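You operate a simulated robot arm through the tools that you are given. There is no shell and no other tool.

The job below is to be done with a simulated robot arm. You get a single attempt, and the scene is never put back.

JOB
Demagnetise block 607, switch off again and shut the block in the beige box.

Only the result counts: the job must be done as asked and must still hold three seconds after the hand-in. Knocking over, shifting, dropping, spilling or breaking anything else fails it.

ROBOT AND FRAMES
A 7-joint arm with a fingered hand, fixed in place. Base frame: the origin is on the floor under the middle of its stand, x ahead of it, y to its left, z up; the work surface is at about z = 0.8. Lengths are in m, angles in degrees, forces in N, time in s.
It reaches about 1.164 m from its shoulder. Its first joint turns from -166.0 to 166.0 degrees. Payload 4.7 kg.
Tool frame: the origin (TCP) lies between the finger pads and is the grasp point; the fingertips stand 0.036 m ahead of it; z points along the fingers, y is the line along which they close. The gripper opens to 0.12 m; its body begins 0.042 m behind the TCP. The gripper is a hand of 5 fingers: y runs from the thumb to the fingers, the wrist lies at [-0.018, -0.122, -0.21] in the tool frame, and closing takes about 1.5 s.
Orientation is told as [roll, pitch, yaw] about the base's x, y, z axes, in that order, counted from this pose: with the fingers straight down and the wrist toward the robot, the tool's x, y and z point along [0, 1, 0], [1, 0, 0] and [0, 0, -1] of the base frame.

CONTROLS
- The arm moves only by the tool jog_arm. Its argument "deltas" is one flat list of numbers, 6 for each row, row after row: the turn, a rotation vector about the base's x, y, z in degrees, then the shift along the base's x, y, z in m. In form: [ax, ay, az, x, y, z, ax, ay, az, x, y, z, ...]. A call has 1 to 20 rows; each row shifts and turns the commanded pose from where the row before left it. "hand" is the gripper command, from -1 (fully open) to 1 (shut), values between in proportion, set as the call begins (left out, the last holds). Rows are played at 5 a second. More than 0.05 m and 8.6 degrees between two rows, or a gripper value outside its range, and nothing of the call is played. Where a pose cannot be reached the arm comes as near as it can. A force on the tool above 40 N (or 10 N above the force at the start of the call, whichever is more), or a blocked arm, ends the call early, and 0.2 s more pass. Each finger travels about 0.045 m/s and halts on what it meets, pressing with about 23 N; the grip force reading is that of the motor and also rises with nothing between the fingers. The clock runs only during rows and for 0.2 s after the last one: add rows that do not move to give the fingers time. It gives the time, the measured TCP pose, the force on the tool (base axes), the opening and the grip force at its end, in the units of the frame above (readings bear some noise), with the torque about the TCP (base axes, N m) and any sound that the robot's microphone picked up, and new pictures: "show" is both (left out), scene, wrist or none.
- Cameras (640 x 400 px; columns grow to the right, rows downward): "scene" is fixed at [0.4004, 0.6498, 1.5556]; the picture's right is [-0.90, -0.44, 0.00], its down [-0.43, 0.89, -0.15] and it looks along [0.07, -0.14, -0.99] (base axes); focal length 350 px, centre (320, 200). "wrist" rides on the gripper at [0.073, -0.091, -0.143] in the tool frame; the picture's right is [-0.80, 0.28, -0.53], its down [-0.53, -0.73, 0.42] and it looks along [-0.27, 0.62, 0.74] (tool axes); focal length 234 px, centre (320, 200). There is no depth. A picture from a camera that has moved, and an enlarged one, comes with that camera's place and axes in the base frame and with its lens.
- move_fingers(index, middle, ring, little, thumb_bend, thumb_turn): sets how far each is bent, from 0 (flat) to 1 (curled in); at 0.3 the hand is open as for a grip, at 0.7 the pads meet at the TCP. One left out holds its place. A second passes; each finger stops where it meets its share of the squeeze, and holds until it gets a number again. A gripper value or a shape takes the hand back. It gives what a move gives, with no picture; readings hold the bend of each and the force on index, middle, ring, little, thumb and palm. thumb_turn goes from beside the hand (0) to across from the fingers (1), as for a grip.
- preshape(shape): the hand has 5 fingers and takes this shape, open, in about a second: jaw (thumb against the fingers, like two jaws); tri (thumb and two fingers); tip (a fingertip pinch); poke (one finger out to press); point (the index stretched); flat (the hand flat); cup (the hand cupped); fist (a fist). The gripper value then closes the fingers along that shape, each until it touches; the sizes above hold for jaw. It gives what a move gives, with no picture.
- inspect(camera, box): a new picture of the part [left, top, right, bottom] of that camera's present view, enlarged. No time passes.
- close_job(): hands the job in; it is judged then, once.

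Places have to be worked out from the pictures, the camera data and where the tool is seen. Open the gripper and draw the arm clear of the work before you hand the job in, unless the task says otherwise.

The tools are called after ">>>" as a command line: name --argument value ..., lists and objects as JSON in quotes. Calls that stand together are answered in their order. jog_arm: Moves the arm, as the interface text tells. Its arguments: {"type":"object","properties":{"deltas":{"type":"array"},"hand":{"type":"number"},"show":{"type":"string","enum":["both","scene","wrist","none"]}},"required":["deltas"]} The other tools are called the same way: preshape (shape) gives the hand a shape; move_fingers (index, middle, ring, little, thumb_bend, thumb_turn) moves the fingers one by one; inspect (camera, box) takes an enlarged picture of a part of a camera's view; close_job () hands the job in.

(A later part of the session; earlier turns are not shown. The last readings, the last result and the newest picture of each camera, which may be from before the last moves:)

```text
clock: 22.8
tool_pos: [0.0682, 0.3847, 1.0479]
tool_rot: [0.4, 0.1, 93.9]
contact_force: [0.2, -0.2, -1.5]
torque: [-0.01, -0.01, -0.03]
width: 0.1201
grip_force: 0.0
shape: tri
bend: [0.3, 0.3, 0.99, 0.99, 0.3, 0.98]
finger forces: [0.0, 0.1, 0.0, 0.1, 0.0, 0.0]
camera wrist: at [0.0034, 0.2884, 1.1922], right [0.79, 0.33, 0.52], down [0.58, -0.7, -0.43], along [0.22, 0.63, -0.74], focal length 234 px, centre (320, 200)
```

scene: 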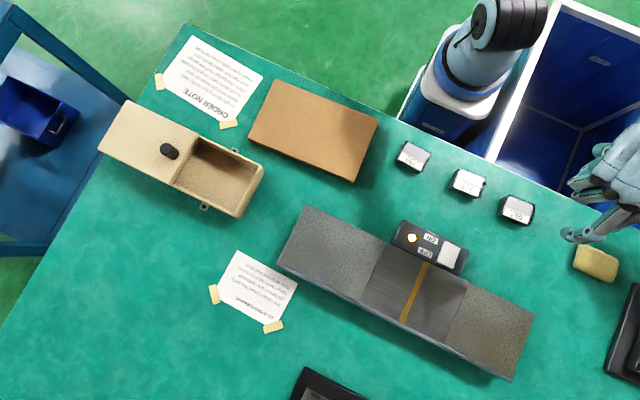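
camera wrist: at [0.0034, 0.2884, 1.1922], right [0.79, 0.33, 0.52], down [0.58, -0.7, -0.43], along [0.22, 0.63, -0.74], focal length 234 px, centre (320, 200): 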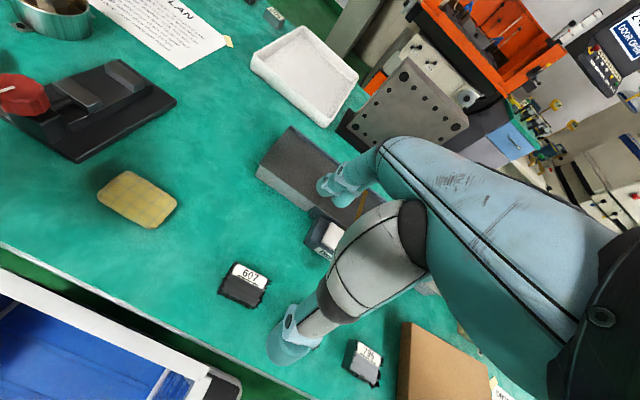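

>>> inspect --camera "wrist" --box '[60, 0, 280, 120]'

>>> inspect --camera "wrist" --box '[200, 230, 400, 400]'

>>> inspect --camera "wrist" --box '[240, 110, 400, 270]'

```text
2.91 times, centred on (170, 60) of wrist
camera zoom: at [0.0034, 0.2884, 1.1922], right [0.79, 0.33, 0.52], down [0.58, -0.7, -0.43], along [0.22, 0.63, -0.74], focal length 681 px, centre (756, 607)
```

zoom: 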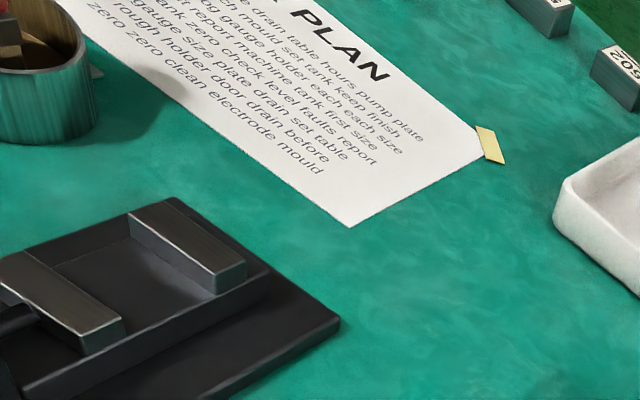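

```text
2.35 times, centred on (300, 315) of wrist
camera zoom: at [0.0034, 0.2884, 1.1922], right [0.79, 0.33, 0.52], down [0.58, -0.7, -0.43], along [0.22, 0.63, -0.74], focal length 551 px, centre (367, -71)
```

zoom: 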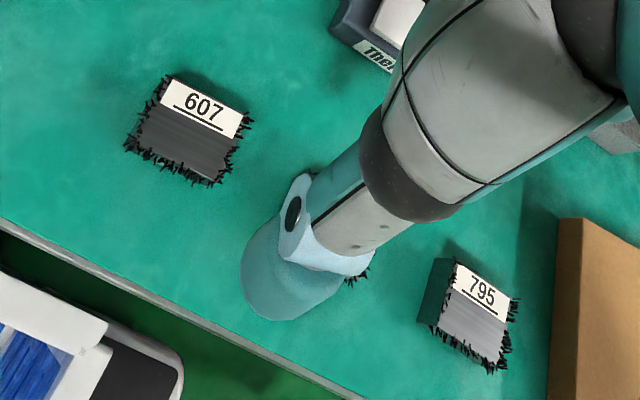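

```text
2.50 times, centred on (320, 190) of wrist
camera zoom: at [0.0034, 0.2884, 1.1922], right [0.79, 0.33, 0.52], down [0.58, -0.7, -0.43], along [0.22, 0.63, -0.74], focal length 585 px, centre (320, 225)
```

zoom: 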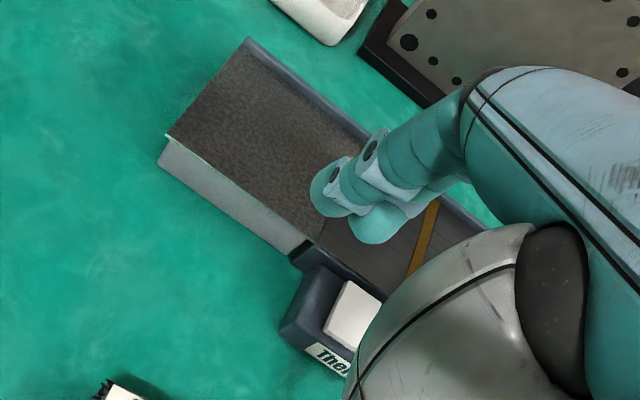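

There is a label on the robot-facing side of the switch box starting "Ther…". I shift the hand sideways a bit to read it without the thumb in the way.

>>> jog_arm --deltas '[0, 0, 0, 0.045, 0, 0, 0, 0, 0, 0.045, 0, 0, 0, 0, 0, 0.03, 0, 0]' --show "wrist"

>>> inspect --camera "wrist" --box '[220, 170, 340, 270]'

```text
clock: 23.6
tool_pos: [0.1896, 0.3843, 1.0483]
tool_rot: [0.3, 0.1, 93.8]
contact_force: [-0.9, 0.2, 0.4]
torque: [-0.02, 0.0, -0.03]
width: 0.12
grip_force: 0.0
shape: tri
bend: [0.3, 0.3, 0.99, 0.99, 0.3, 0.98]
finger forces: [0.0, 0.1, 0.0, 0.0, 0.1, 0.0]
camera wrist: at [0.1251, 0.2882, 1.1914], right [0.79, 0.33, 0.52], down [0.58, -0.7, -0.43], along [0.22, 0.64, -0.74], focal length 234 px, centre (320, 200)
```

wrist: 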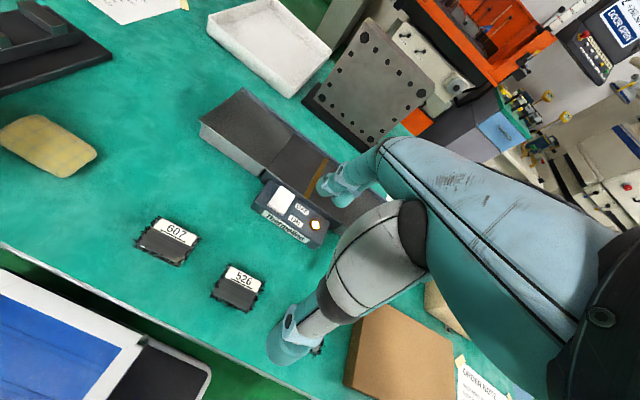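

```text
4.00 times, centred on (280, 220) of wrist
camera zoom: at [0.1251, 0.2882, 1.1914], right [0.79, 0.33, 0.52], down [0.58, -0.7, -0.43], along [0.22, 0.64, -0.74], focal length 937 px, centre (480, 120)
```

zoom: 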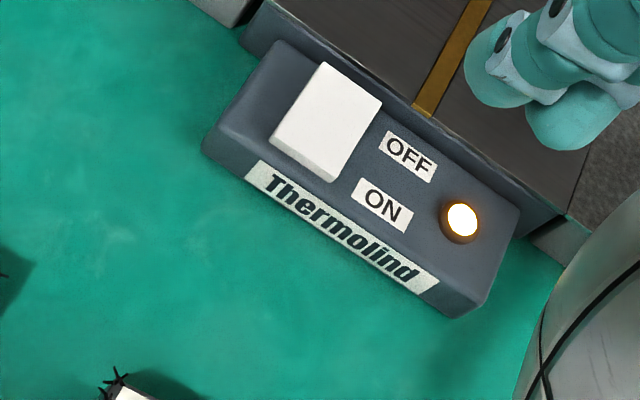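

Just the maker's name. Now I refine block 607's position from this wrist view.

>>> inspect --camera "wrist" --box '[120, 200, 220, 280]'

```text
5.00 times, centred on (170, 240) of wrist
camera zoom: at [0.1251, 0.2882, 1.1914], right [0.79, 0.33, 0.52], down [0.58, -0.7, -0.43], along [0.22, 0.64, -0.74], focal length 1171 px, centre (1070, 0)
```

zoom: 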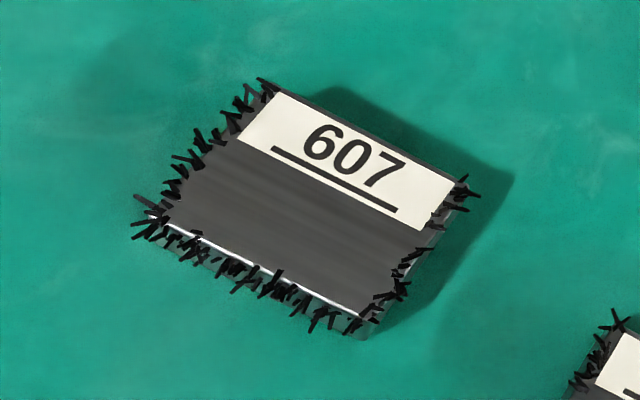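

Both views agree: block centre ≈ [0.067, 0.3855], turned about +4°, top z≈0.826. I move over it and down to a TCP height of 0.93 for a check.

>>> jog_arm --deltas '[-0.3, -0.1, 0.2, -0.031, 0, 0, 0, 0, 0, -0.031, 0, 0, 0, 0, 0, -0.031, 0.0006, -0.02, 0, 0, 0, -0.0306, 0.0006, -0.03, 0, 0, 0, 0, 0, -0.035, 0, 0, 0, 0, 0, -0.033]' --show "both"

>>> inspect --camera "wrist" --box '[240, 150, 420, 370]'

>>> inspect --camera "scene" --box '[480, 150, 600, 250]'

```text
clock: 25.0
tool_pos: [0.0625, 0.3861, 0.9302]
tool_rot: [0.4, 0.4, 94.0]
contact_force: [0.4, -0.6, -0.1]
torque: [-0.01, 0.02, 0.0]
width: 0.1197
grip_force: 0.0
shape: tri
bend: [0.3, 0.3, 0.99, 0.99, 0.3, 0.98]
finger forces: [0.0, 0.1, 0.0, 0.1, 0.0, 0.1]
camera wrist: at [-0.0041, 0.29, 1.0742], right [0.79, 0.34, 0.52], down [0.58, -0.7, -0.42], along [0.22, 0.63, -0.74], focal length 234 px, centre (320, 200)
```

scene: 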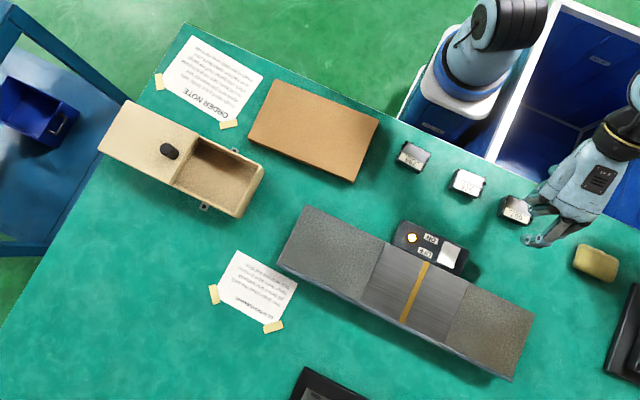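
wrist: 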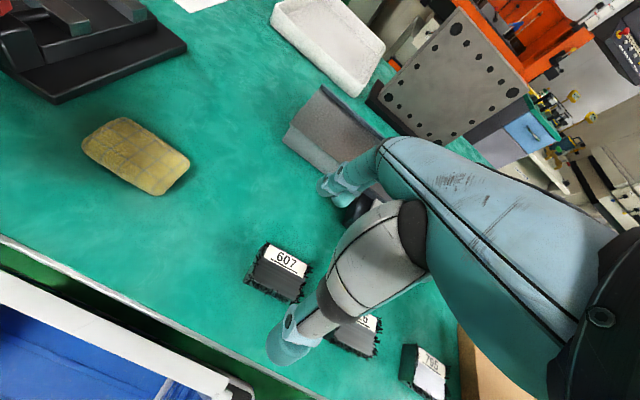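

```text
1.82 times, centred on (330, 260) of wrist
camera zoom: at [-0.0041, 0.29, 1.0742], right [0.79, 0.34, 0.52], down [0.58, -0.7, -0.42], along [0.22, 0.63, -0.74], focal length 426 px, centre (302, 91)
```

zoom: 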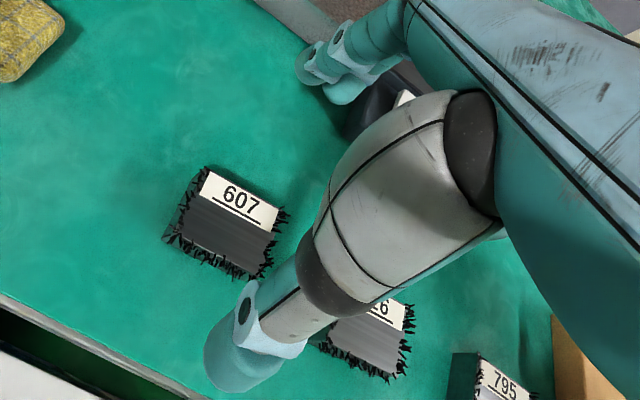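

```text
4.00 times, centred on (540, 200) of scene
camera zoom: at [0.4004, 0.6498, 1.5556], right [-0.9, -0.44, 0.0], down [-0.43, 0.89, -0.15], along [0.07, -0.14, -0.99], focal length 1402 px, centre (-560, 200)
```

zoom: 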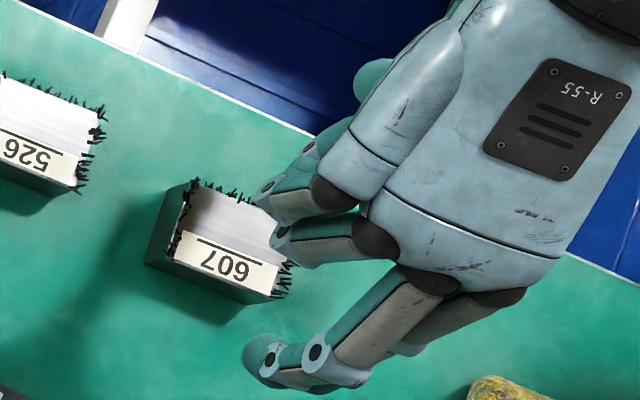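

The hand is aligned within a few mm. I correct x by +3 mm and lower to z≈0.848, watching the force.

>>> jog_arm --deltas '[-0.3, -0.3, 0, 0.003, 0, -0.02, 0, 0, 0, 0, 0, -0.02, 0, 0, 0, 0, 0, -0.02, 0, 0, 0, 0, 0, -0.012, 0, 0, 0, 0, 0, -0.005, 0, 0, 0, 0, 0, -0.004]' --show "both"

>>> inspect --camera "wrist" --box '[240, 150, 420, 370]'

>>> inspect --camera "scene" --box '[480, 150, 600, 250]'

```text
clock: 26.4
tool_pos: [0.0674, 0.3874, 0.8495]
tool_rot: [0.0, 0.7, 93.9]
contact_force: [-0.5, 0.0, 0.5]
torque: [-0.02, -0.01, 0.0]
width: 0.1198
grip_force: 0.1
shape: tri
bend: [0.3, 0.3, 0.99, 0.99, 0.3, 0.98]
finger forces: [0.0, 0.0, 0.1, 0.0, 0.1, 0.0]
camera wrist: at [0.0011, 0.2921, 0.9939], right [0.78, 0.34, 0.52], down [0.58, -0.7, -0.41], along [0.22, 0.63, -0.75], focal length 234 px, centre (320, 200)
```

scene: 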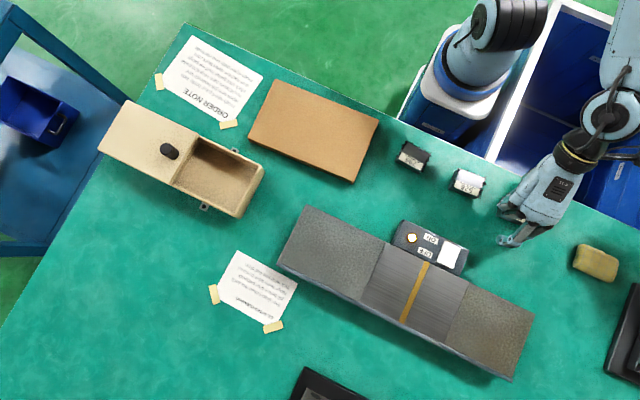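
wrist: 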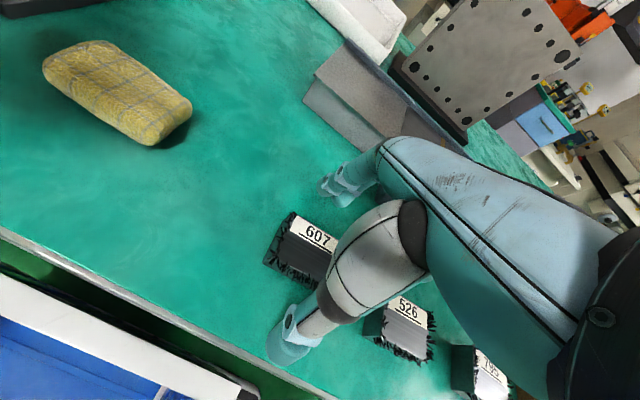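

```text
1.82 times, centred on (330, 260) of wrist
camera zoom: at [0.0011, 0.2921, 0.9939], right [0.78, 0.34, 0.52], down [0.58, -0.7, -0.41], along [0.22, 0.63, -0.75], focal length 426 px, centre (302, 91)
```

zoom: 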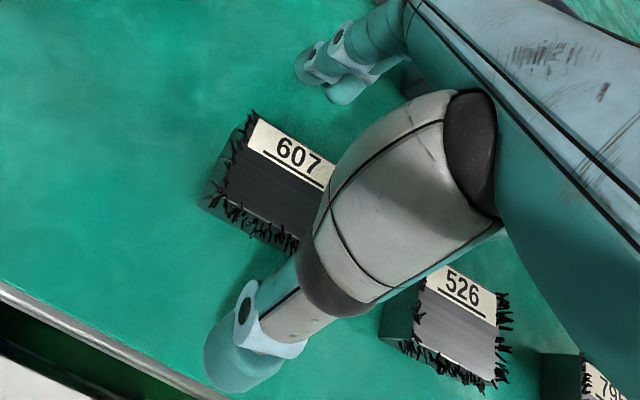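

```text
4.00 times, centred on (540, 200) of scene
camera zoom: at [0.4004, 0.6498, 1.5556], right [-0.9, -0.44, 0.0], down [-0.43, 0.89, -0.15], along [0.07, -0.14, -0.99], focal length 1402 px, centre (-560, 200)
```

zoom: 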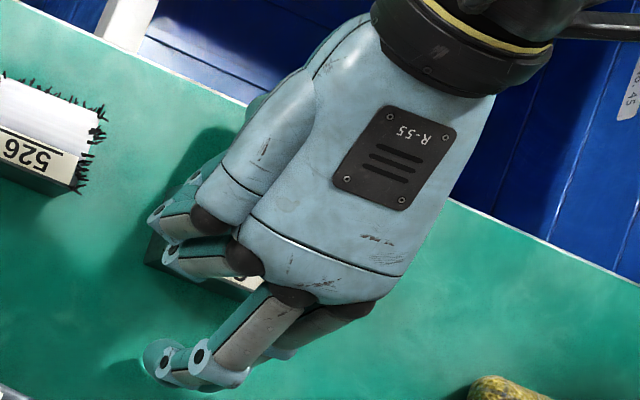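

No contact, block is centred between thumb and the two fingers. I lower another 4 mm and close on it.

>>> jog_arm --deltas '[0, -0.4, 0, 0, -0.001, -0.004, 0, 0, 0, 0, 0, 0]' --show "none"

>>> jog_arm --deltas '[0, 0, 0, 0, 0, 0, 0, 0, 0, 0, 0, 0, 0, 0, 0, 0, 0, 0, 0, 0, 0, 0, 0, 0, 0, 0, 0, 0, 0, 0, 0, 0, 0, 0, 0, 0, 0, 0, 0, 0, 0, 0, 0, 0, 0, 0, 0, 0]' --hand 1 --show "both"

>>> inspect --camera "wrist" --box '[240, 150, 420, 370]'

```text
clock: 27.0
tool_pos: [0.0671, 0.387, 0.8451]
tool_rot: [-0.4, 0.9, 93.9]
contact_force: [-0.5, 0.4, 1.1]
torque: [-0.03, 0.01, 0.05]
width: 0.12
grip_force: 0.1
shape: tri
bend: [0.3, 0.3, 0.99, 0.99, 0.3, 0.98]
finger forces: [0.0, 0.0, 0.0, 0.0, 0.0, 0.0]
```

```text
clock: 28.8
tool_pos: [0.0672, 0.3858, 0.8454]
tool_rot: [-0.3, 0.9, 94.0]
contact_force: [-0.7, 0.8, 0.3]
torque: [-0.01, 0.01, 0.05]
width: 0.0397
grip_force: 23.1
shape: tri
bend: [0.74, 0.52, 1.0, 1.0, 0.74, 1.0]
finger forces: [10.3, 10.3, 0.0, 0.1, 20.5, 0.0]
camera wrist: at [0.0001, 0.2913, 0.9891], right [0.78, 0.34, 0.53], down [0.58, -0.7, -0.41], along [0.23, 0.63, -0.74], focal length 234 px, centre (320, 200)
```

scene: 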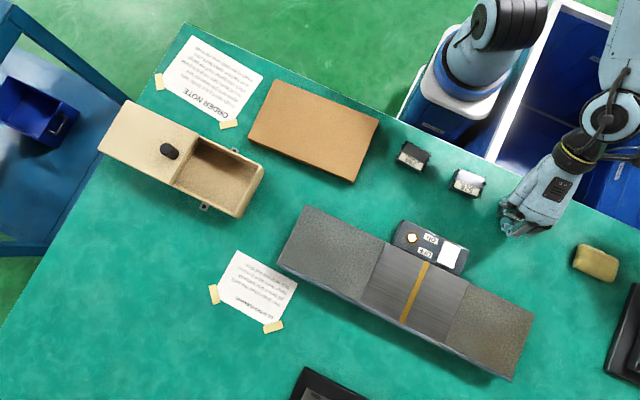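
wrist: 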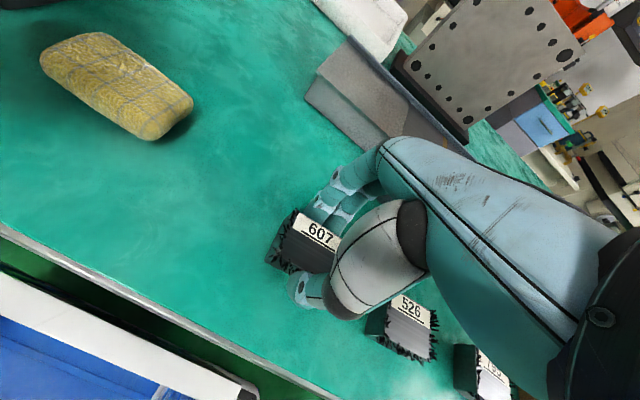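

```text
1.82 times, centred on (330, 260) of wrist
camera zoom: at [0.0001, 0.2913, 0.9891], right [0.78, 0.34, 0.53], down [0.58, -0.7, -0.41], along [0.23, 0.63, -0.74], focal length 426 px, centre (302, 91)
```

zoom: 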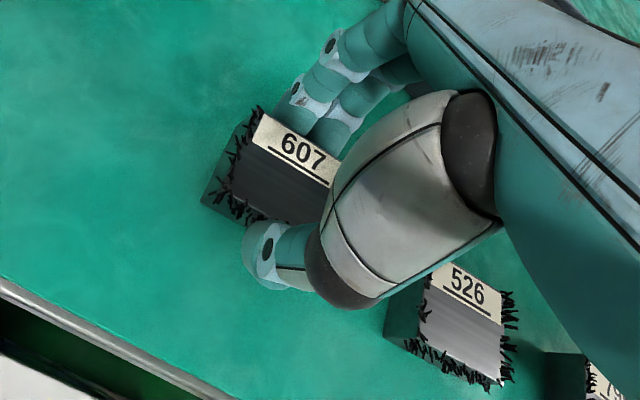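

Firm grip (index 10 N, middle 10 N, thumb 20 N, width 0.040). I lift straight up and check that the block comes along.

>>> jog_arm --deltas '[0, 0, 0, 0, 0, 0.01, 0, 0, 0, 0, 0, 0.02, 0, 0, 0, 0, 0, 0.03, 0, 0, 0, 0, 0, 0.03, 0, 0, 0, 0, 0, 0.02]' --show "both"

>>> inspect --camera "wrist" --box '[240, 150, 420, 370]'

```text
clock: 30.0
tool_pos: [0.0677, 0.3866, 0.9556]
tool_rot: [-0.4, 0.8, 93.9]
contact_force: [0.1, 0.4, -5.3]
torque: [0.0, -0.01, 0.01]
width: 0.0399
grip_force: 23.2
shape: tri
bend: [0.74, 0.52, 1.0, 1.0, 0.74, 1.0]
finger forces: [10.2, 10.2, 0.0, 0.0, 20.4, 0.0]
camera wrist: at [0.0, 0.2927, 1.0998], right [0.78, 0.34, 0.53], down [0.58, -0.7, -0.41], along [0.23, 0.63, -0.74], focal length 234 px, centre (320, 200)
```

scene: 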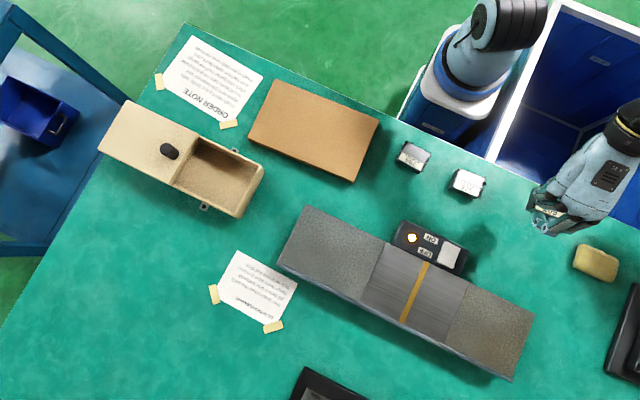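
wrist: 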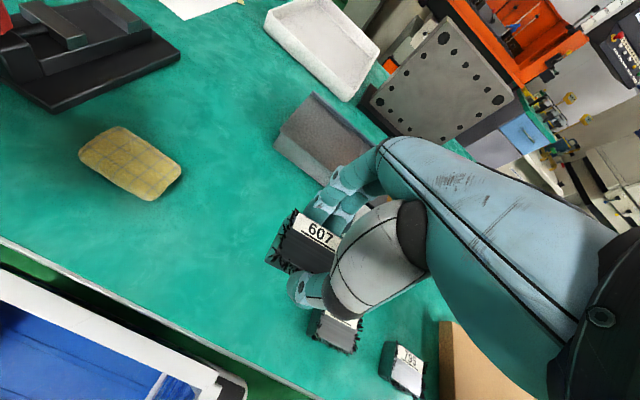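

```text
1.82 times, centred on (330, 260) of wrist
camera zoom: at [0.0, 0.2927, 1.0998], right [0.78, 0.34, 0.53], down [0.58, -0.7, -0.41], along [0.23, 0.63, -0.74], focal length 426 px, centre (302, 91)
```

zoom: 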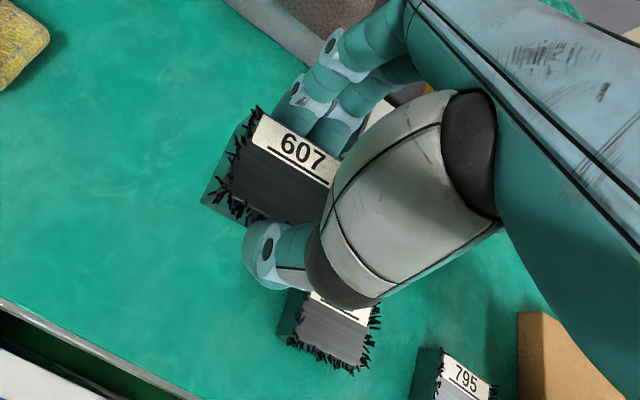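

The block is held (5.3 N weight). I carry it over the near apron of the demagnetiser (x≈0.04, y≈0.63), turning to yaw ≈60°.

>>> jog_arm --deltas '[0, 0, -4.8, -0.004, 0.0348, 0, 0, 0, -4.8, -0.004, 0.0348, 0, 0, 0, -4.8, -0.004, 0.0348, 0, 0, 0, -4.8, -0.004, 0.0348, 0, 0, 0, -4.8, -0.004, 0.0348, 0, 0, 0, -4.8, -0.004, 0.0348, 0, 0, 0, -4.8, -0.004, 0.0348, 0]' --show "both"

>>> inspect --camera "scene" --box '[380, 220, 560, 400]'

>>> inspect --camera "wrist" --box '[200, 100, 440, 340]'

```text
clock: 31.6
tool_pos: [0.0409, 0.631, 0.9563]
tool_rot: [-0.4, 0.8, 60.2]
contact_force: [-0.1, 0.3, -4.2]
torque: [-0.04, 0.0, 0.05]
width: 0.0395
grip_force: 22.6
shape: tri
bend: [0.74, 0.52, 1.0, 1.0, 0.74, 1.0]
finger forces: [10.5, 10.4, 0.1, 0.1, 21.0, 0.0]
camera wrist: at [-0.0674, 0.5885, 1.1007], right [0.84, -0.15, 0.53], down [0.1, -0.91, -0.41], along [0.54, 0.4, -0.74], focal length 234 px, centre (320, 200)
```

scene: 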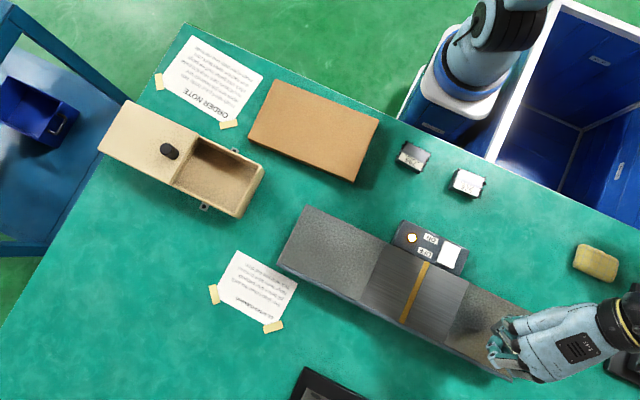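
wrist: 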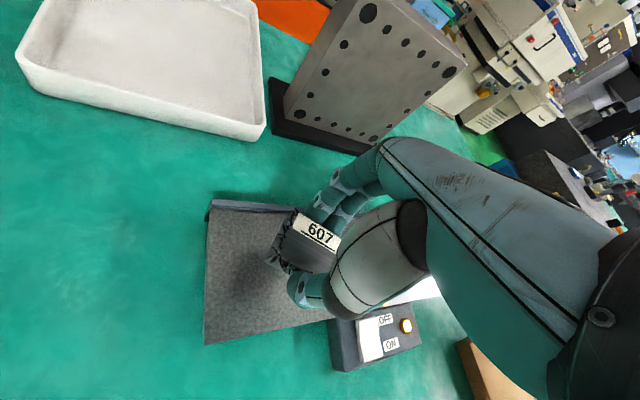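

```text
2.22 times, centred on (470, 310) of scene
camera zoom: at [0.4004, 0.6498, 1.5556], right [-0.9, -0.44, 0.0], down [-0.43, 0.89, -0.15], along [0.07, -0.14, -0.99], focal length 779 px, centre (-13, -44)
```

zoom: 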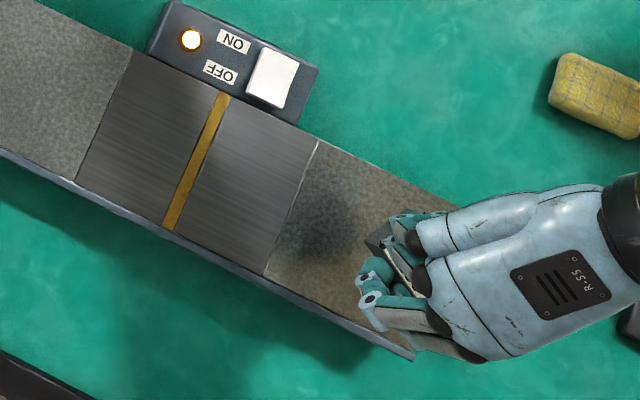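

```text
1.67 times, centred on (320, 220) of wrist
camera zoom: at [-0.0674, 0.5885, 1.1007], right [0.84, -0.15, 0.53], down [0.1, -0.91, -0.41], along [0.54, 0.4, -0.74], focal length 390 px, centre (320, 167)
```

zoom: 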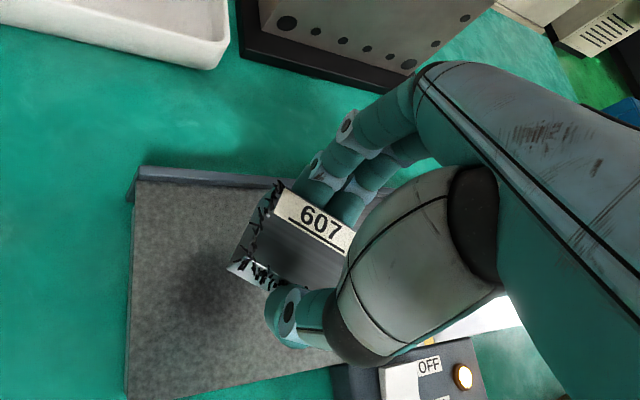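

The bench top here spans about y 0.576–0.70 and starts at x≈-0.03. I lower the block toward the apron, expecting contact at TCP z≈0.880; the last steps are small.

>>> jog_arm --deltas '[0, 0, 0, 0, 0.002, -0.02, 0, 0, 0, 0, 0, -0.02, 0, 0, 0, 0, 0, -0.018, 0, 0, 0, 0, 0, -0.006, 0, 0, 0, 0, 0, -0.003, 0, 0, 0, 0, 0, -0.002]' --show "both"

>>> inspect --camera "wrist" --box '[200, 100, 440, 340]'

```text
clock: 33.0
tool_pos: [0.0409, 0.6327, 0.8896]
tool_rot: [-0.2, 0.6, 60.2]
contact_force: [2.4, -0.2, 13.9]
torque: [0.04, -0.04, -0.06]
width: 0.0401
grip_force: 23.0
shape: tri
bend: [0.74, 0.52, 1.0, 1.0, 0.74, 1.0]
finger forces: [12.2, 12.1, 0.0, 0.1, 23.1, 0.0]
camera wrist: at [-0.067, 0.5893, 1.0333], right [0.84, -0.15, 0.53], down [0.1, -0.9, -0.41], along [0.54, 0.4, -0.74], focal length 234 px, centre (320, 200)
```

scene: 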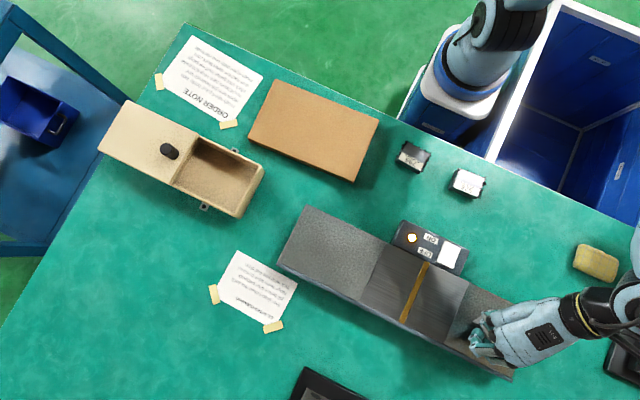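
wrist: 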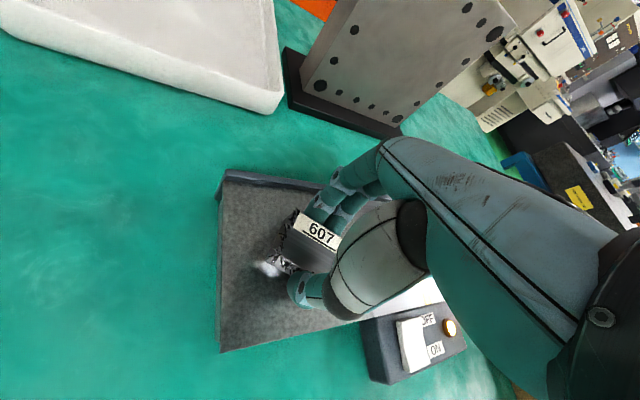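

```text
1.67 times, centred on (320, 220) of wrist
camera zoom: at [-0.067, 0.5893, 1.0333], right [0.84, -0.15, 0.53], down [0.1, -0.9, -0.41], along [0.54, 0.4, -0.74], focal length 390 px, centre (320, 167)
```

zoom: 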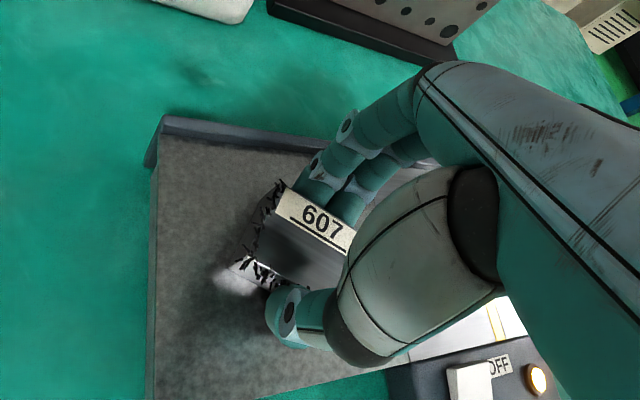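

Contact: the block bottom is on the apron (net +14 N). I ease up 3 mm in command so it only just skims the surface.

>>> jog_arm --deltas '[0, 0, 0, 0, 0, 0.003, 0, 0, 0, 0, 0, 0]' --show "none"

```text
clock: 33.6
tool_pos: [0.04, 0.6311, 0.8894]
tool_rot: [-0.5, 0.8, 60.3]
contact_force: [0.4, 4.0, 5.4]
torque: [0.18, -0.06, -0.02]
width: 0.0404
grip_force: 23.0
shape: tri
bend: [0.74, 0.52, 1.0, 1.0, 0.74, 1.0]
finger forces: [12.8, 12.8, 0.1, 0.0, 21.4, 0.0]
```

>>> jog_arm --deltas '[0, 0, 0, 0, 0.001, 0.0015, 0, 0, 0, 0.006, 0, 0, 0, 0, 0, 0.006, 0, 0, 0, 0, 0, 0.006, 0, 0, 0, 0, 0, 0.006, 0, 0, 0, 0, 0, 0.006, 0, 0, 0, 0, 0, 0.006, 0, 0, 0, 0, 0, 0.006, 0, 0, 0, 0, 0, 0.006, 0, 0]' --show "wrist"

```text
clock: 35.6
tool_pos: [0.0881, 0.6325, 0.8916]
tool_rot: [-0.5, 0.9, 60.2]
contact_force: [0.0, -0.1, -5.3]
torque: [0.03, 0.01, -0.02]
width: 0.0401
grip_force: 23.4
shape: tri
bend: [0.74, 0.52, 1.0, 1.0, 0.74, 1.0]
finger forces: [11.0, 10.7, 0.0, 0.0, 21.7, 0.0]
camera wrist: at [-0.0194, 0.5901, 1.035], right [0.84, -0.15, 0.53], down [0.1, -0.91, -0.41], along [0.54, 0.39, -0.74], focal length 234 px, centre (320, 200)
```

wrist: 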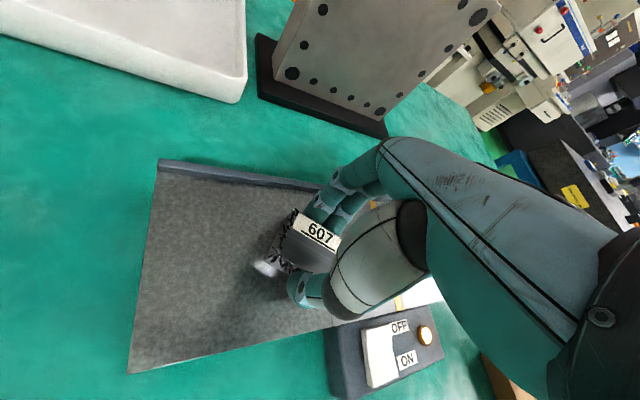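

The block now hovers ~1 mm above the surface. I lower a hair for light contact and slide slowly across the plate and the yellow strip (x≈0.20).

>>> jog_arm --deltas '[0, 0, 0, 0.002, 0, -0.001, 0, 0, 0, 0.006, 0, 0, 0, 0, 0, 0.006, 0, 0, 0, 0, 0, 0.006, 0, 0, 0, 0, 0, 0.006, 0, 0, 0, 0, 0, 0.006, 0, 0, 0, 0, 0, 0.006, 0, 0, 0, 0, 0, 0.006, 0, 0, 0, 0, 0, 0.006, 0, 0, 0, 0, 0, 0.006, 0, 0, 0, 0, 0, 0.006, 0, 0, 0, 0, 0, 0.006, 0, 0, 0, 0, 0, 0.006, 0, 0]' --show "both"

>>> inspect --camera "wrist" --box '[200, 100, 440, 340]'

```text
clock: 38.4
tool_pos: [0.1628, 0.6335, 0.8908]
tool_rot: [-0.4, 0.8, 60.3]
contact_force: [-0.8, 0.1, -2.2]
torque: [0.04, 0.03, 0.01]
width: 0.04
grip_force: 22.3
shape: tri
bend: [0.74, 0.52, 1.0, 1.0, 0.74, 1.0]
finger forces: [11.0, 10.9, 0.0, 0.1, 21.9, 0.0]
camera wrist: at [0.0548, 0.591, 1.0342], right [0.84, -0.15, 0.53], down [0.1, -0.91, -0.41], along [0.54, 0.4, -0.74], focal length 234 px, centre (320, 200)
```

scene: 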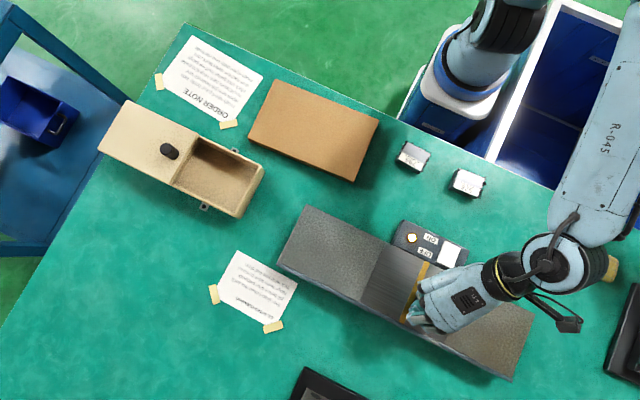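
wrist: 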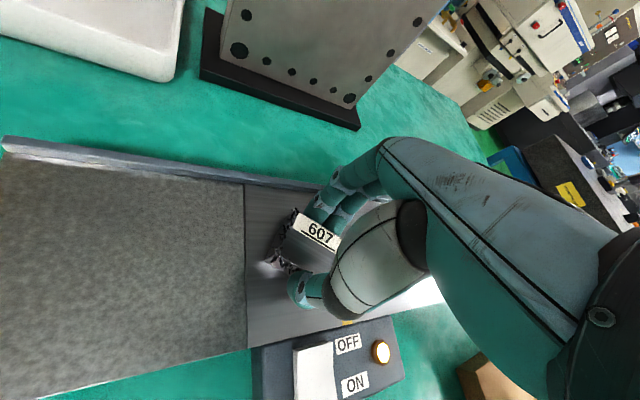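

```text
1.67 times, centred on (320, 220) of wrist
camera zoom: at [0.0548, 0.591, 1.0342], right [0.84, -0.15, 0.53], down [0.1, -0.91, -0.41], along [0.54, 0.4, -0.74], focal length 390 px, centre (320, 167)
```

zoom: 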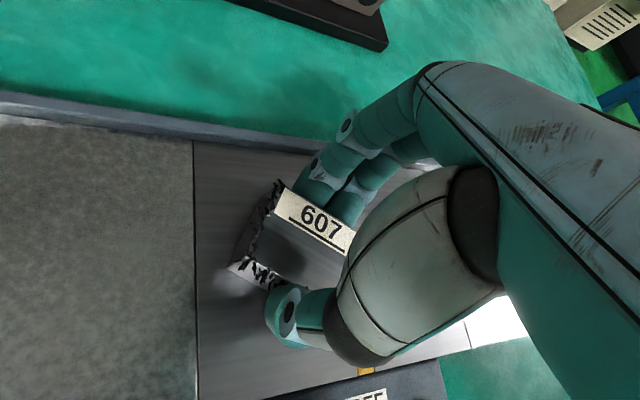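

Light contact, lamp still on. I continue slowly across the yellow strip.

>>> jog_arm --deltas '[0, 0, 0, 0.005, 0, 0, 0, 0, 0, 0.005, 0, 0, 0, 0, 0, 0.005, 0, 0, 0, 0, 0, 0.005, 0, 0, 0, 0, 0, 0.005, 0, 0, 0, 0, 0, 0.005, 0, 0, 0, 0, 0, 0.005, 0, 0, 0, 0, 0, 0.005, 0, 0, 0, 0, 0, 0.005, 0, 0, 0, 0, 0, 0.005, 0, 0, 0, 0, 0, 0.005, 0, 0, 0, 0, 0, 0.005, 0, 0, 0, 0, 0, 0.005, 0, 0, 0, 0, 0, 0.005, 0, 0, 0, 0, 0, 0.005, 0, 0, 0, 0, 0, 0.005, 0, 0, 0, 0, 0, 0.005, 0, 0, 0, 0, 0, 0.005, 0, 0]' --show "both"

>>> inspect --camera "wrist" --box '[200, 100, 440, 340]'

```text
clock: 42.2
tool_pos: [0.2521, 0.6337, 0.8905]
tool_rot: [-0.4, 0.9, 60.2]
contact_force: [-0.3, 0.6, -4.9]
torque: [0.0, 0.0, 0.0]
width: 0.0398
grip_force: 23.3
shape: tri
bend: [0.74, 0.52, 1.0, 1.0, 0.74, 1.0]
finger forces: [11.0, 10.6, 0.0, 0.1, 21.7, 0.1]
camera wrist: at [0.1441, 0.5911, 1.0347], right [0.84, -0.15, 0.53], down [0.1, -0.91, -0.41], along [0.54, 0.4, -0.74], focal length 234 px, centre (320, 200)
```

scene: 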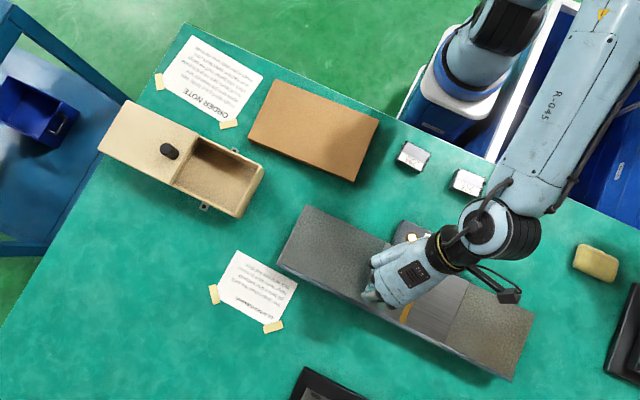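
wrist: 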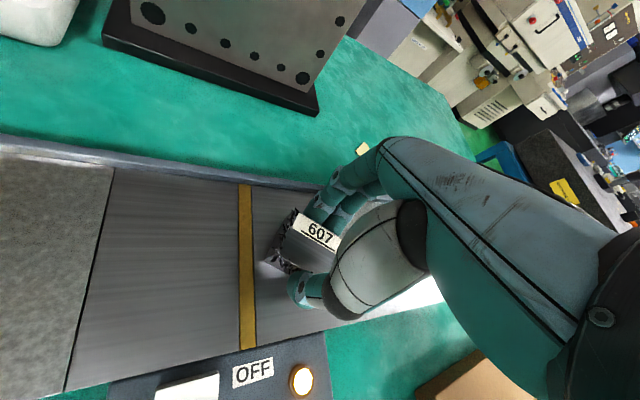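

```text
1.67 times, centred on (320, 220) of wrist
camera zoom: at [0.1441, 0.5911, 1.0347], right [0.84, -0.15, 0.53], down [0.1, -0.91, -0.41], along [0.54, 0.4, -0.74], focal length 390 px, centre (320, 167)
```

zoom: 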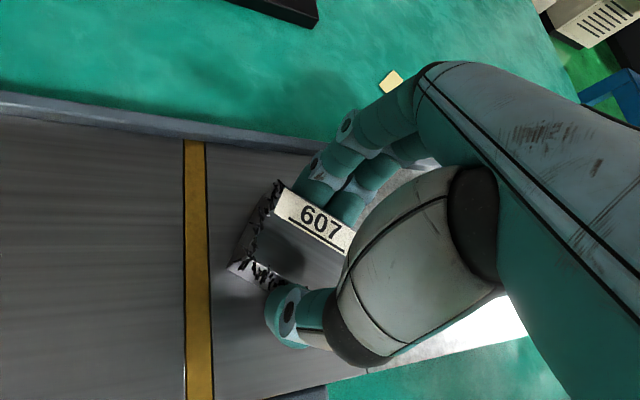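

Past the strip now; filings still partly visible. I keep drawing the block slowly off the plate along the far apron, with the power still on.

>>> jog_arm --deltas '[0, 0, 0, 0.005, 0, 0, 0, 0, 0, 0.005, 0, 0, 0, 0, 0, 0.005, 0, 0, 0, 0, 0, 0.005, 0, 0, 0, 0, 0, 0.005, 0, 0, 0, 0, 0, 0.005, 0, 0, 0, 0, 0, 0.005, 0, 0, 0, 0, 0, 0.005, 0, 0, 0, 0, 0, 0.005, 0, 0, 0, 0, 0, 0.005, 0, 0, 0, 0, 0, 0.005, 0, 0, 0, 0, 0, 0.005, 0, 0, 0, 0, 0, 0.005, 0, 0, 0, 0, 0, 0.005, 0, 0, 0, 0, 0, 0.005, 0, 0, 0, 0, 0, 0.005, 0, 0, 0, 0, 0, 0.005, 0, 0, 0, 0, 0, 0.005, 0, 0, 0, 0, 0, 0.005, 0, 0, 0, 0, 0, 0.005, 0, 0]' --show "wrist"

>>> inspect --camera "wrist" --box '[200, 100, 440, 340]'

```text
clock: 46.4
tool_pos: [0.3522, 0.6324, 0.8899]
tool_rot: [-0.5, 0.8, 60.3]
contact_force: [-1.8, 0.4, 1.3]
torque: [0.04, 0.02, -0.03]
width: 0.0401
grip_force: 23.3
shape: tri
bend: [0.74, 0.52, 1.0, 1.0, 0.74, 1.0]
finger forces: [11.0, 10.7, 0.0, 0.0, 22.2, 0.1]
camera wrist: at [0.2439, 0.5898, 1.0341], right [0.84, -0.15, 0.53], down [0.1, -0.91, -0.41], along [0.54, 0.4, -0.74], focal length 234 px, centre (320, 200)
```

wrist: 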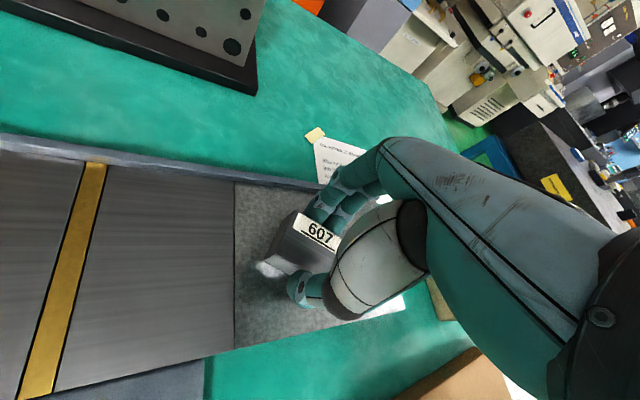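

```text
1.67 times, centred on (320, 220) of wrist
camera zoom: at [0.2439, 0.5898, 1.0341], right [0.84, -0.15, 0.53], down [0.1, -0.91, -0.41], along [0.54, 0.4, -0.74], focal length 390 px, centre (320, 167)
```

zoom: 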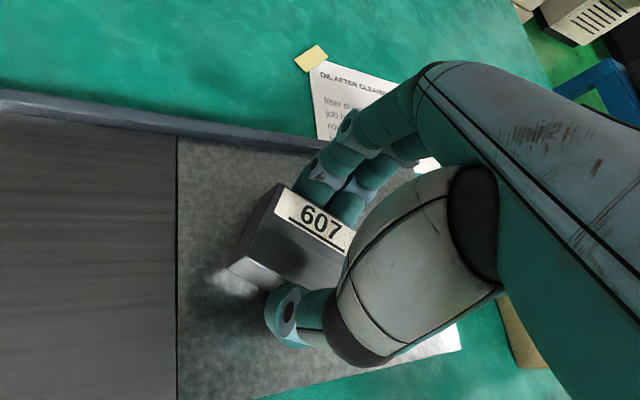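

The filings have dropped off: block 607 is clean. I draw it further off the end of the apron with the power still on and then lift.

>>> jog_arm --deltas '[0, 0, 0, 0.006, 0, 0.0005, 0, 0, 0, 0.008, 0, 0, 0, 0, 0, 0.008, 0, 0, 0, 0, 0, 0.008, 0, 0, 0, 0, 0, 0.008, 0, 0, 0, 0, 0, 0.008, 0, 0, 0, 0, 0, 0.008, 0, 0, 0, 0, 0, 0.008, 0, 0, 0, 0, 0, 0.01, 0, 0.01, 0, 0, 0, 0.01, 0, 0.02, 0, 0, 0, 0.01, 0, 0.03, 0, 0, 0, 0.01, 0, 0.03]' --show "both"

>>> inspect --camera "wrist" --box '[200, 100, 440, 340]'

```text
clock: 49.0
tool_pos: [0.4527, 0.6335, 0.9806]
tool_rot: [-0.4, 0.9, 60.2]
contact_force: [0.4, -0.2, -5.7]
torque: [0.03, -0.01, -0.01]
width: 0.0402
grip_force: 23.6
shape: tri
bend: [0.74, 0.52, 1.0, 1.0, 0.74, 1.0]
finger forces: [10.9, 10.6, 0.0, 0.1, 21.6, 0.0]
camera wrist: at [0.3459, 0.5913, 1.1245], right [0.84, -0.15, 0.53], down [0.1, -0.91, -0.41], along [0.54, 0.39, -0.75], focal length 234 px, centre (320, 200)
```

scene: 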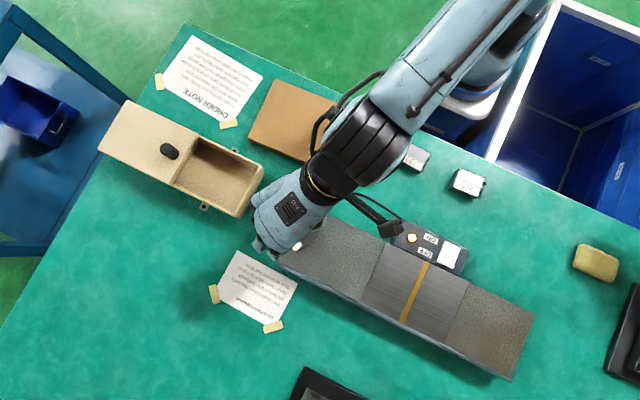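
wrist: 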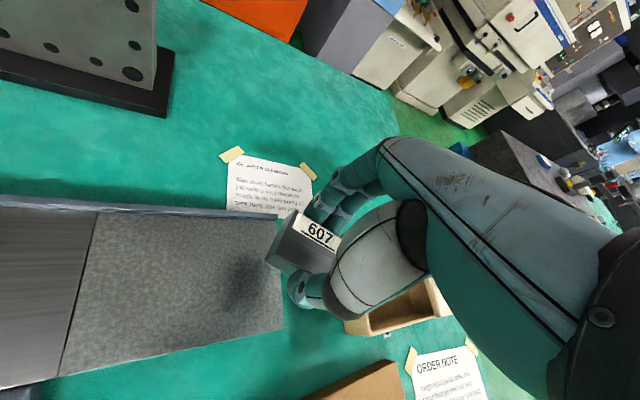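

```text
1.67 times, centred on (320, 220) of wrist
camera zoom: at [0.3459, 0.5913, 1.1245], right [0.84, -0.15, 0.53], down [0.1, -0.91, -0.41], along [0.54, 0.39, -0.75], focal length 390 px, centre (320, 167)
```

zoom: 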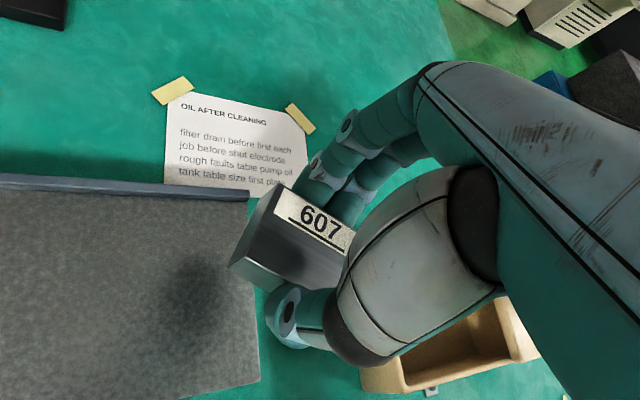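

Block 607 is clean all round. Now I carry it to above the open part of the beige box (opening about x 0.596–0.733, y 0.547–0.648), turning to yaw 0 so the fingers open along the long direction of the opening.

>>> jog_arm --deltas '[0, 0, -7.5, 0.0261, -0.0027, 0, 0, 0, -7.5, 0.0261, -0.0027, 0, 0, 0, -7.5, 0.0261, -0.0027, 0, 0, 0, -7.5, 0.0261, -0.0027, 0, 0, 0, -7.5, 0.0261, -0.0027, 0, 0, 0, -7.5, 0.0261, -0.0027, 0, 0, 0, -7.5, 0.0261, -0.0027, 0, 0, 0, -7.5, 0.0261, -0.0027, 0]' --show "both"

>>> inspect --camera "wrist" --box '[160, 120, 440, 400]'

>>> inspect --camera "scene" --box '[90, 90, 280, 230]'

```text
clock: 50.8
tool_pos: [0.6613, 0.6119, 0.9812]
tool_rot: [-0.4, 0.8, 0.2]
contact_force: [0.5, 0.4, -3.5]
torque: [-0.03, 0.0, -0.01]
width: 0.04
grip_force: 23.2
shape: tri
bend: [0.74, 0.52, 1.0, 1.0, 0.74, 1.0]
finger forces: [10.8, 10.7, 0.1, 0.0, 21.6, 0.0]
camera wrist: at [0.5715, 0.6838, 1.1256], right [0.29, -0.8, 0.53], down [-0.74, -0.54, -0.41], along [0.61, -0.27, -0.74], focal length 234 px, centre (320, 200)
```

scene: 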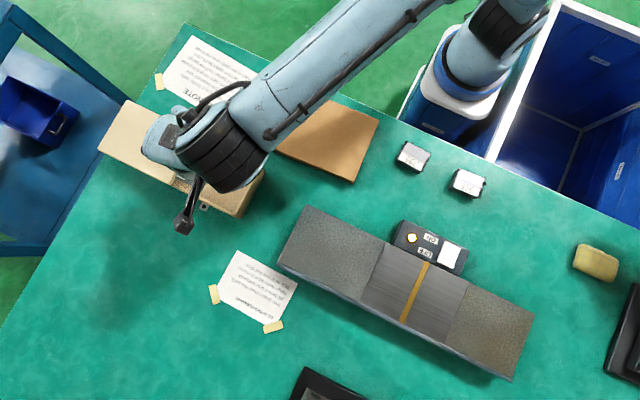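
wrist: 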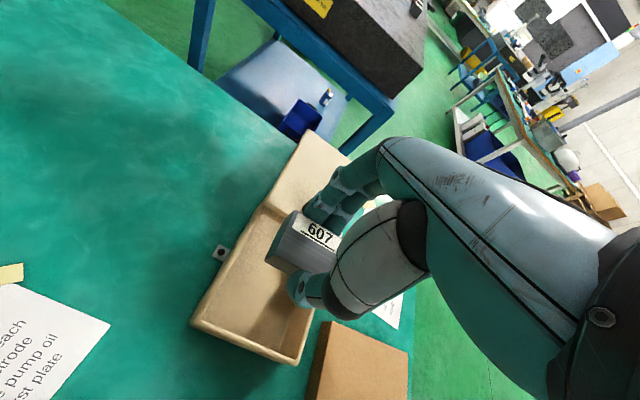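

```text
1.43 times, centred on (300, 260) of wrist
camera zoom: at [0.5715, 0.6838, 1.1256], right [0.29, -0.8, 0.53], down [-0.74, -0.54, -0.41], along [0.61, -0.27, -0.74], focal length 334 px, centre (349, 114)
```

zoom: 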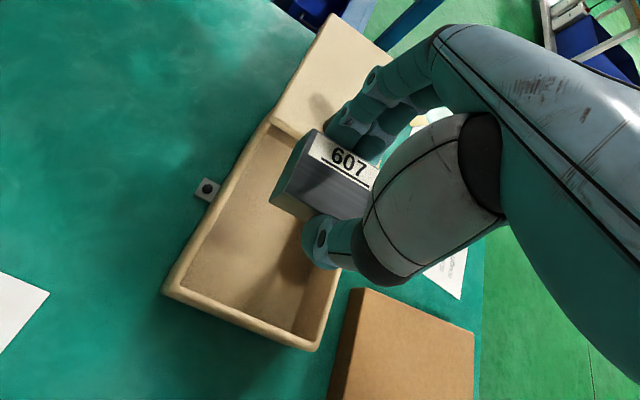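

```text
2.86 times, centred on (185, 160) of scene
camera zoom: at [0.4004, 0.6498, 1.5556], right [-0.9, -0.44, 0.0], down [-0.43, 0.89, -0.15], along [0.07, -0.14, -0.99], focal length 1001 px, centre (706, 314)
```

zoom: 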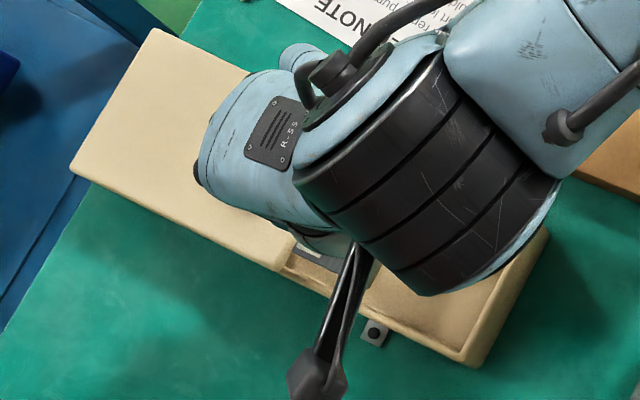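

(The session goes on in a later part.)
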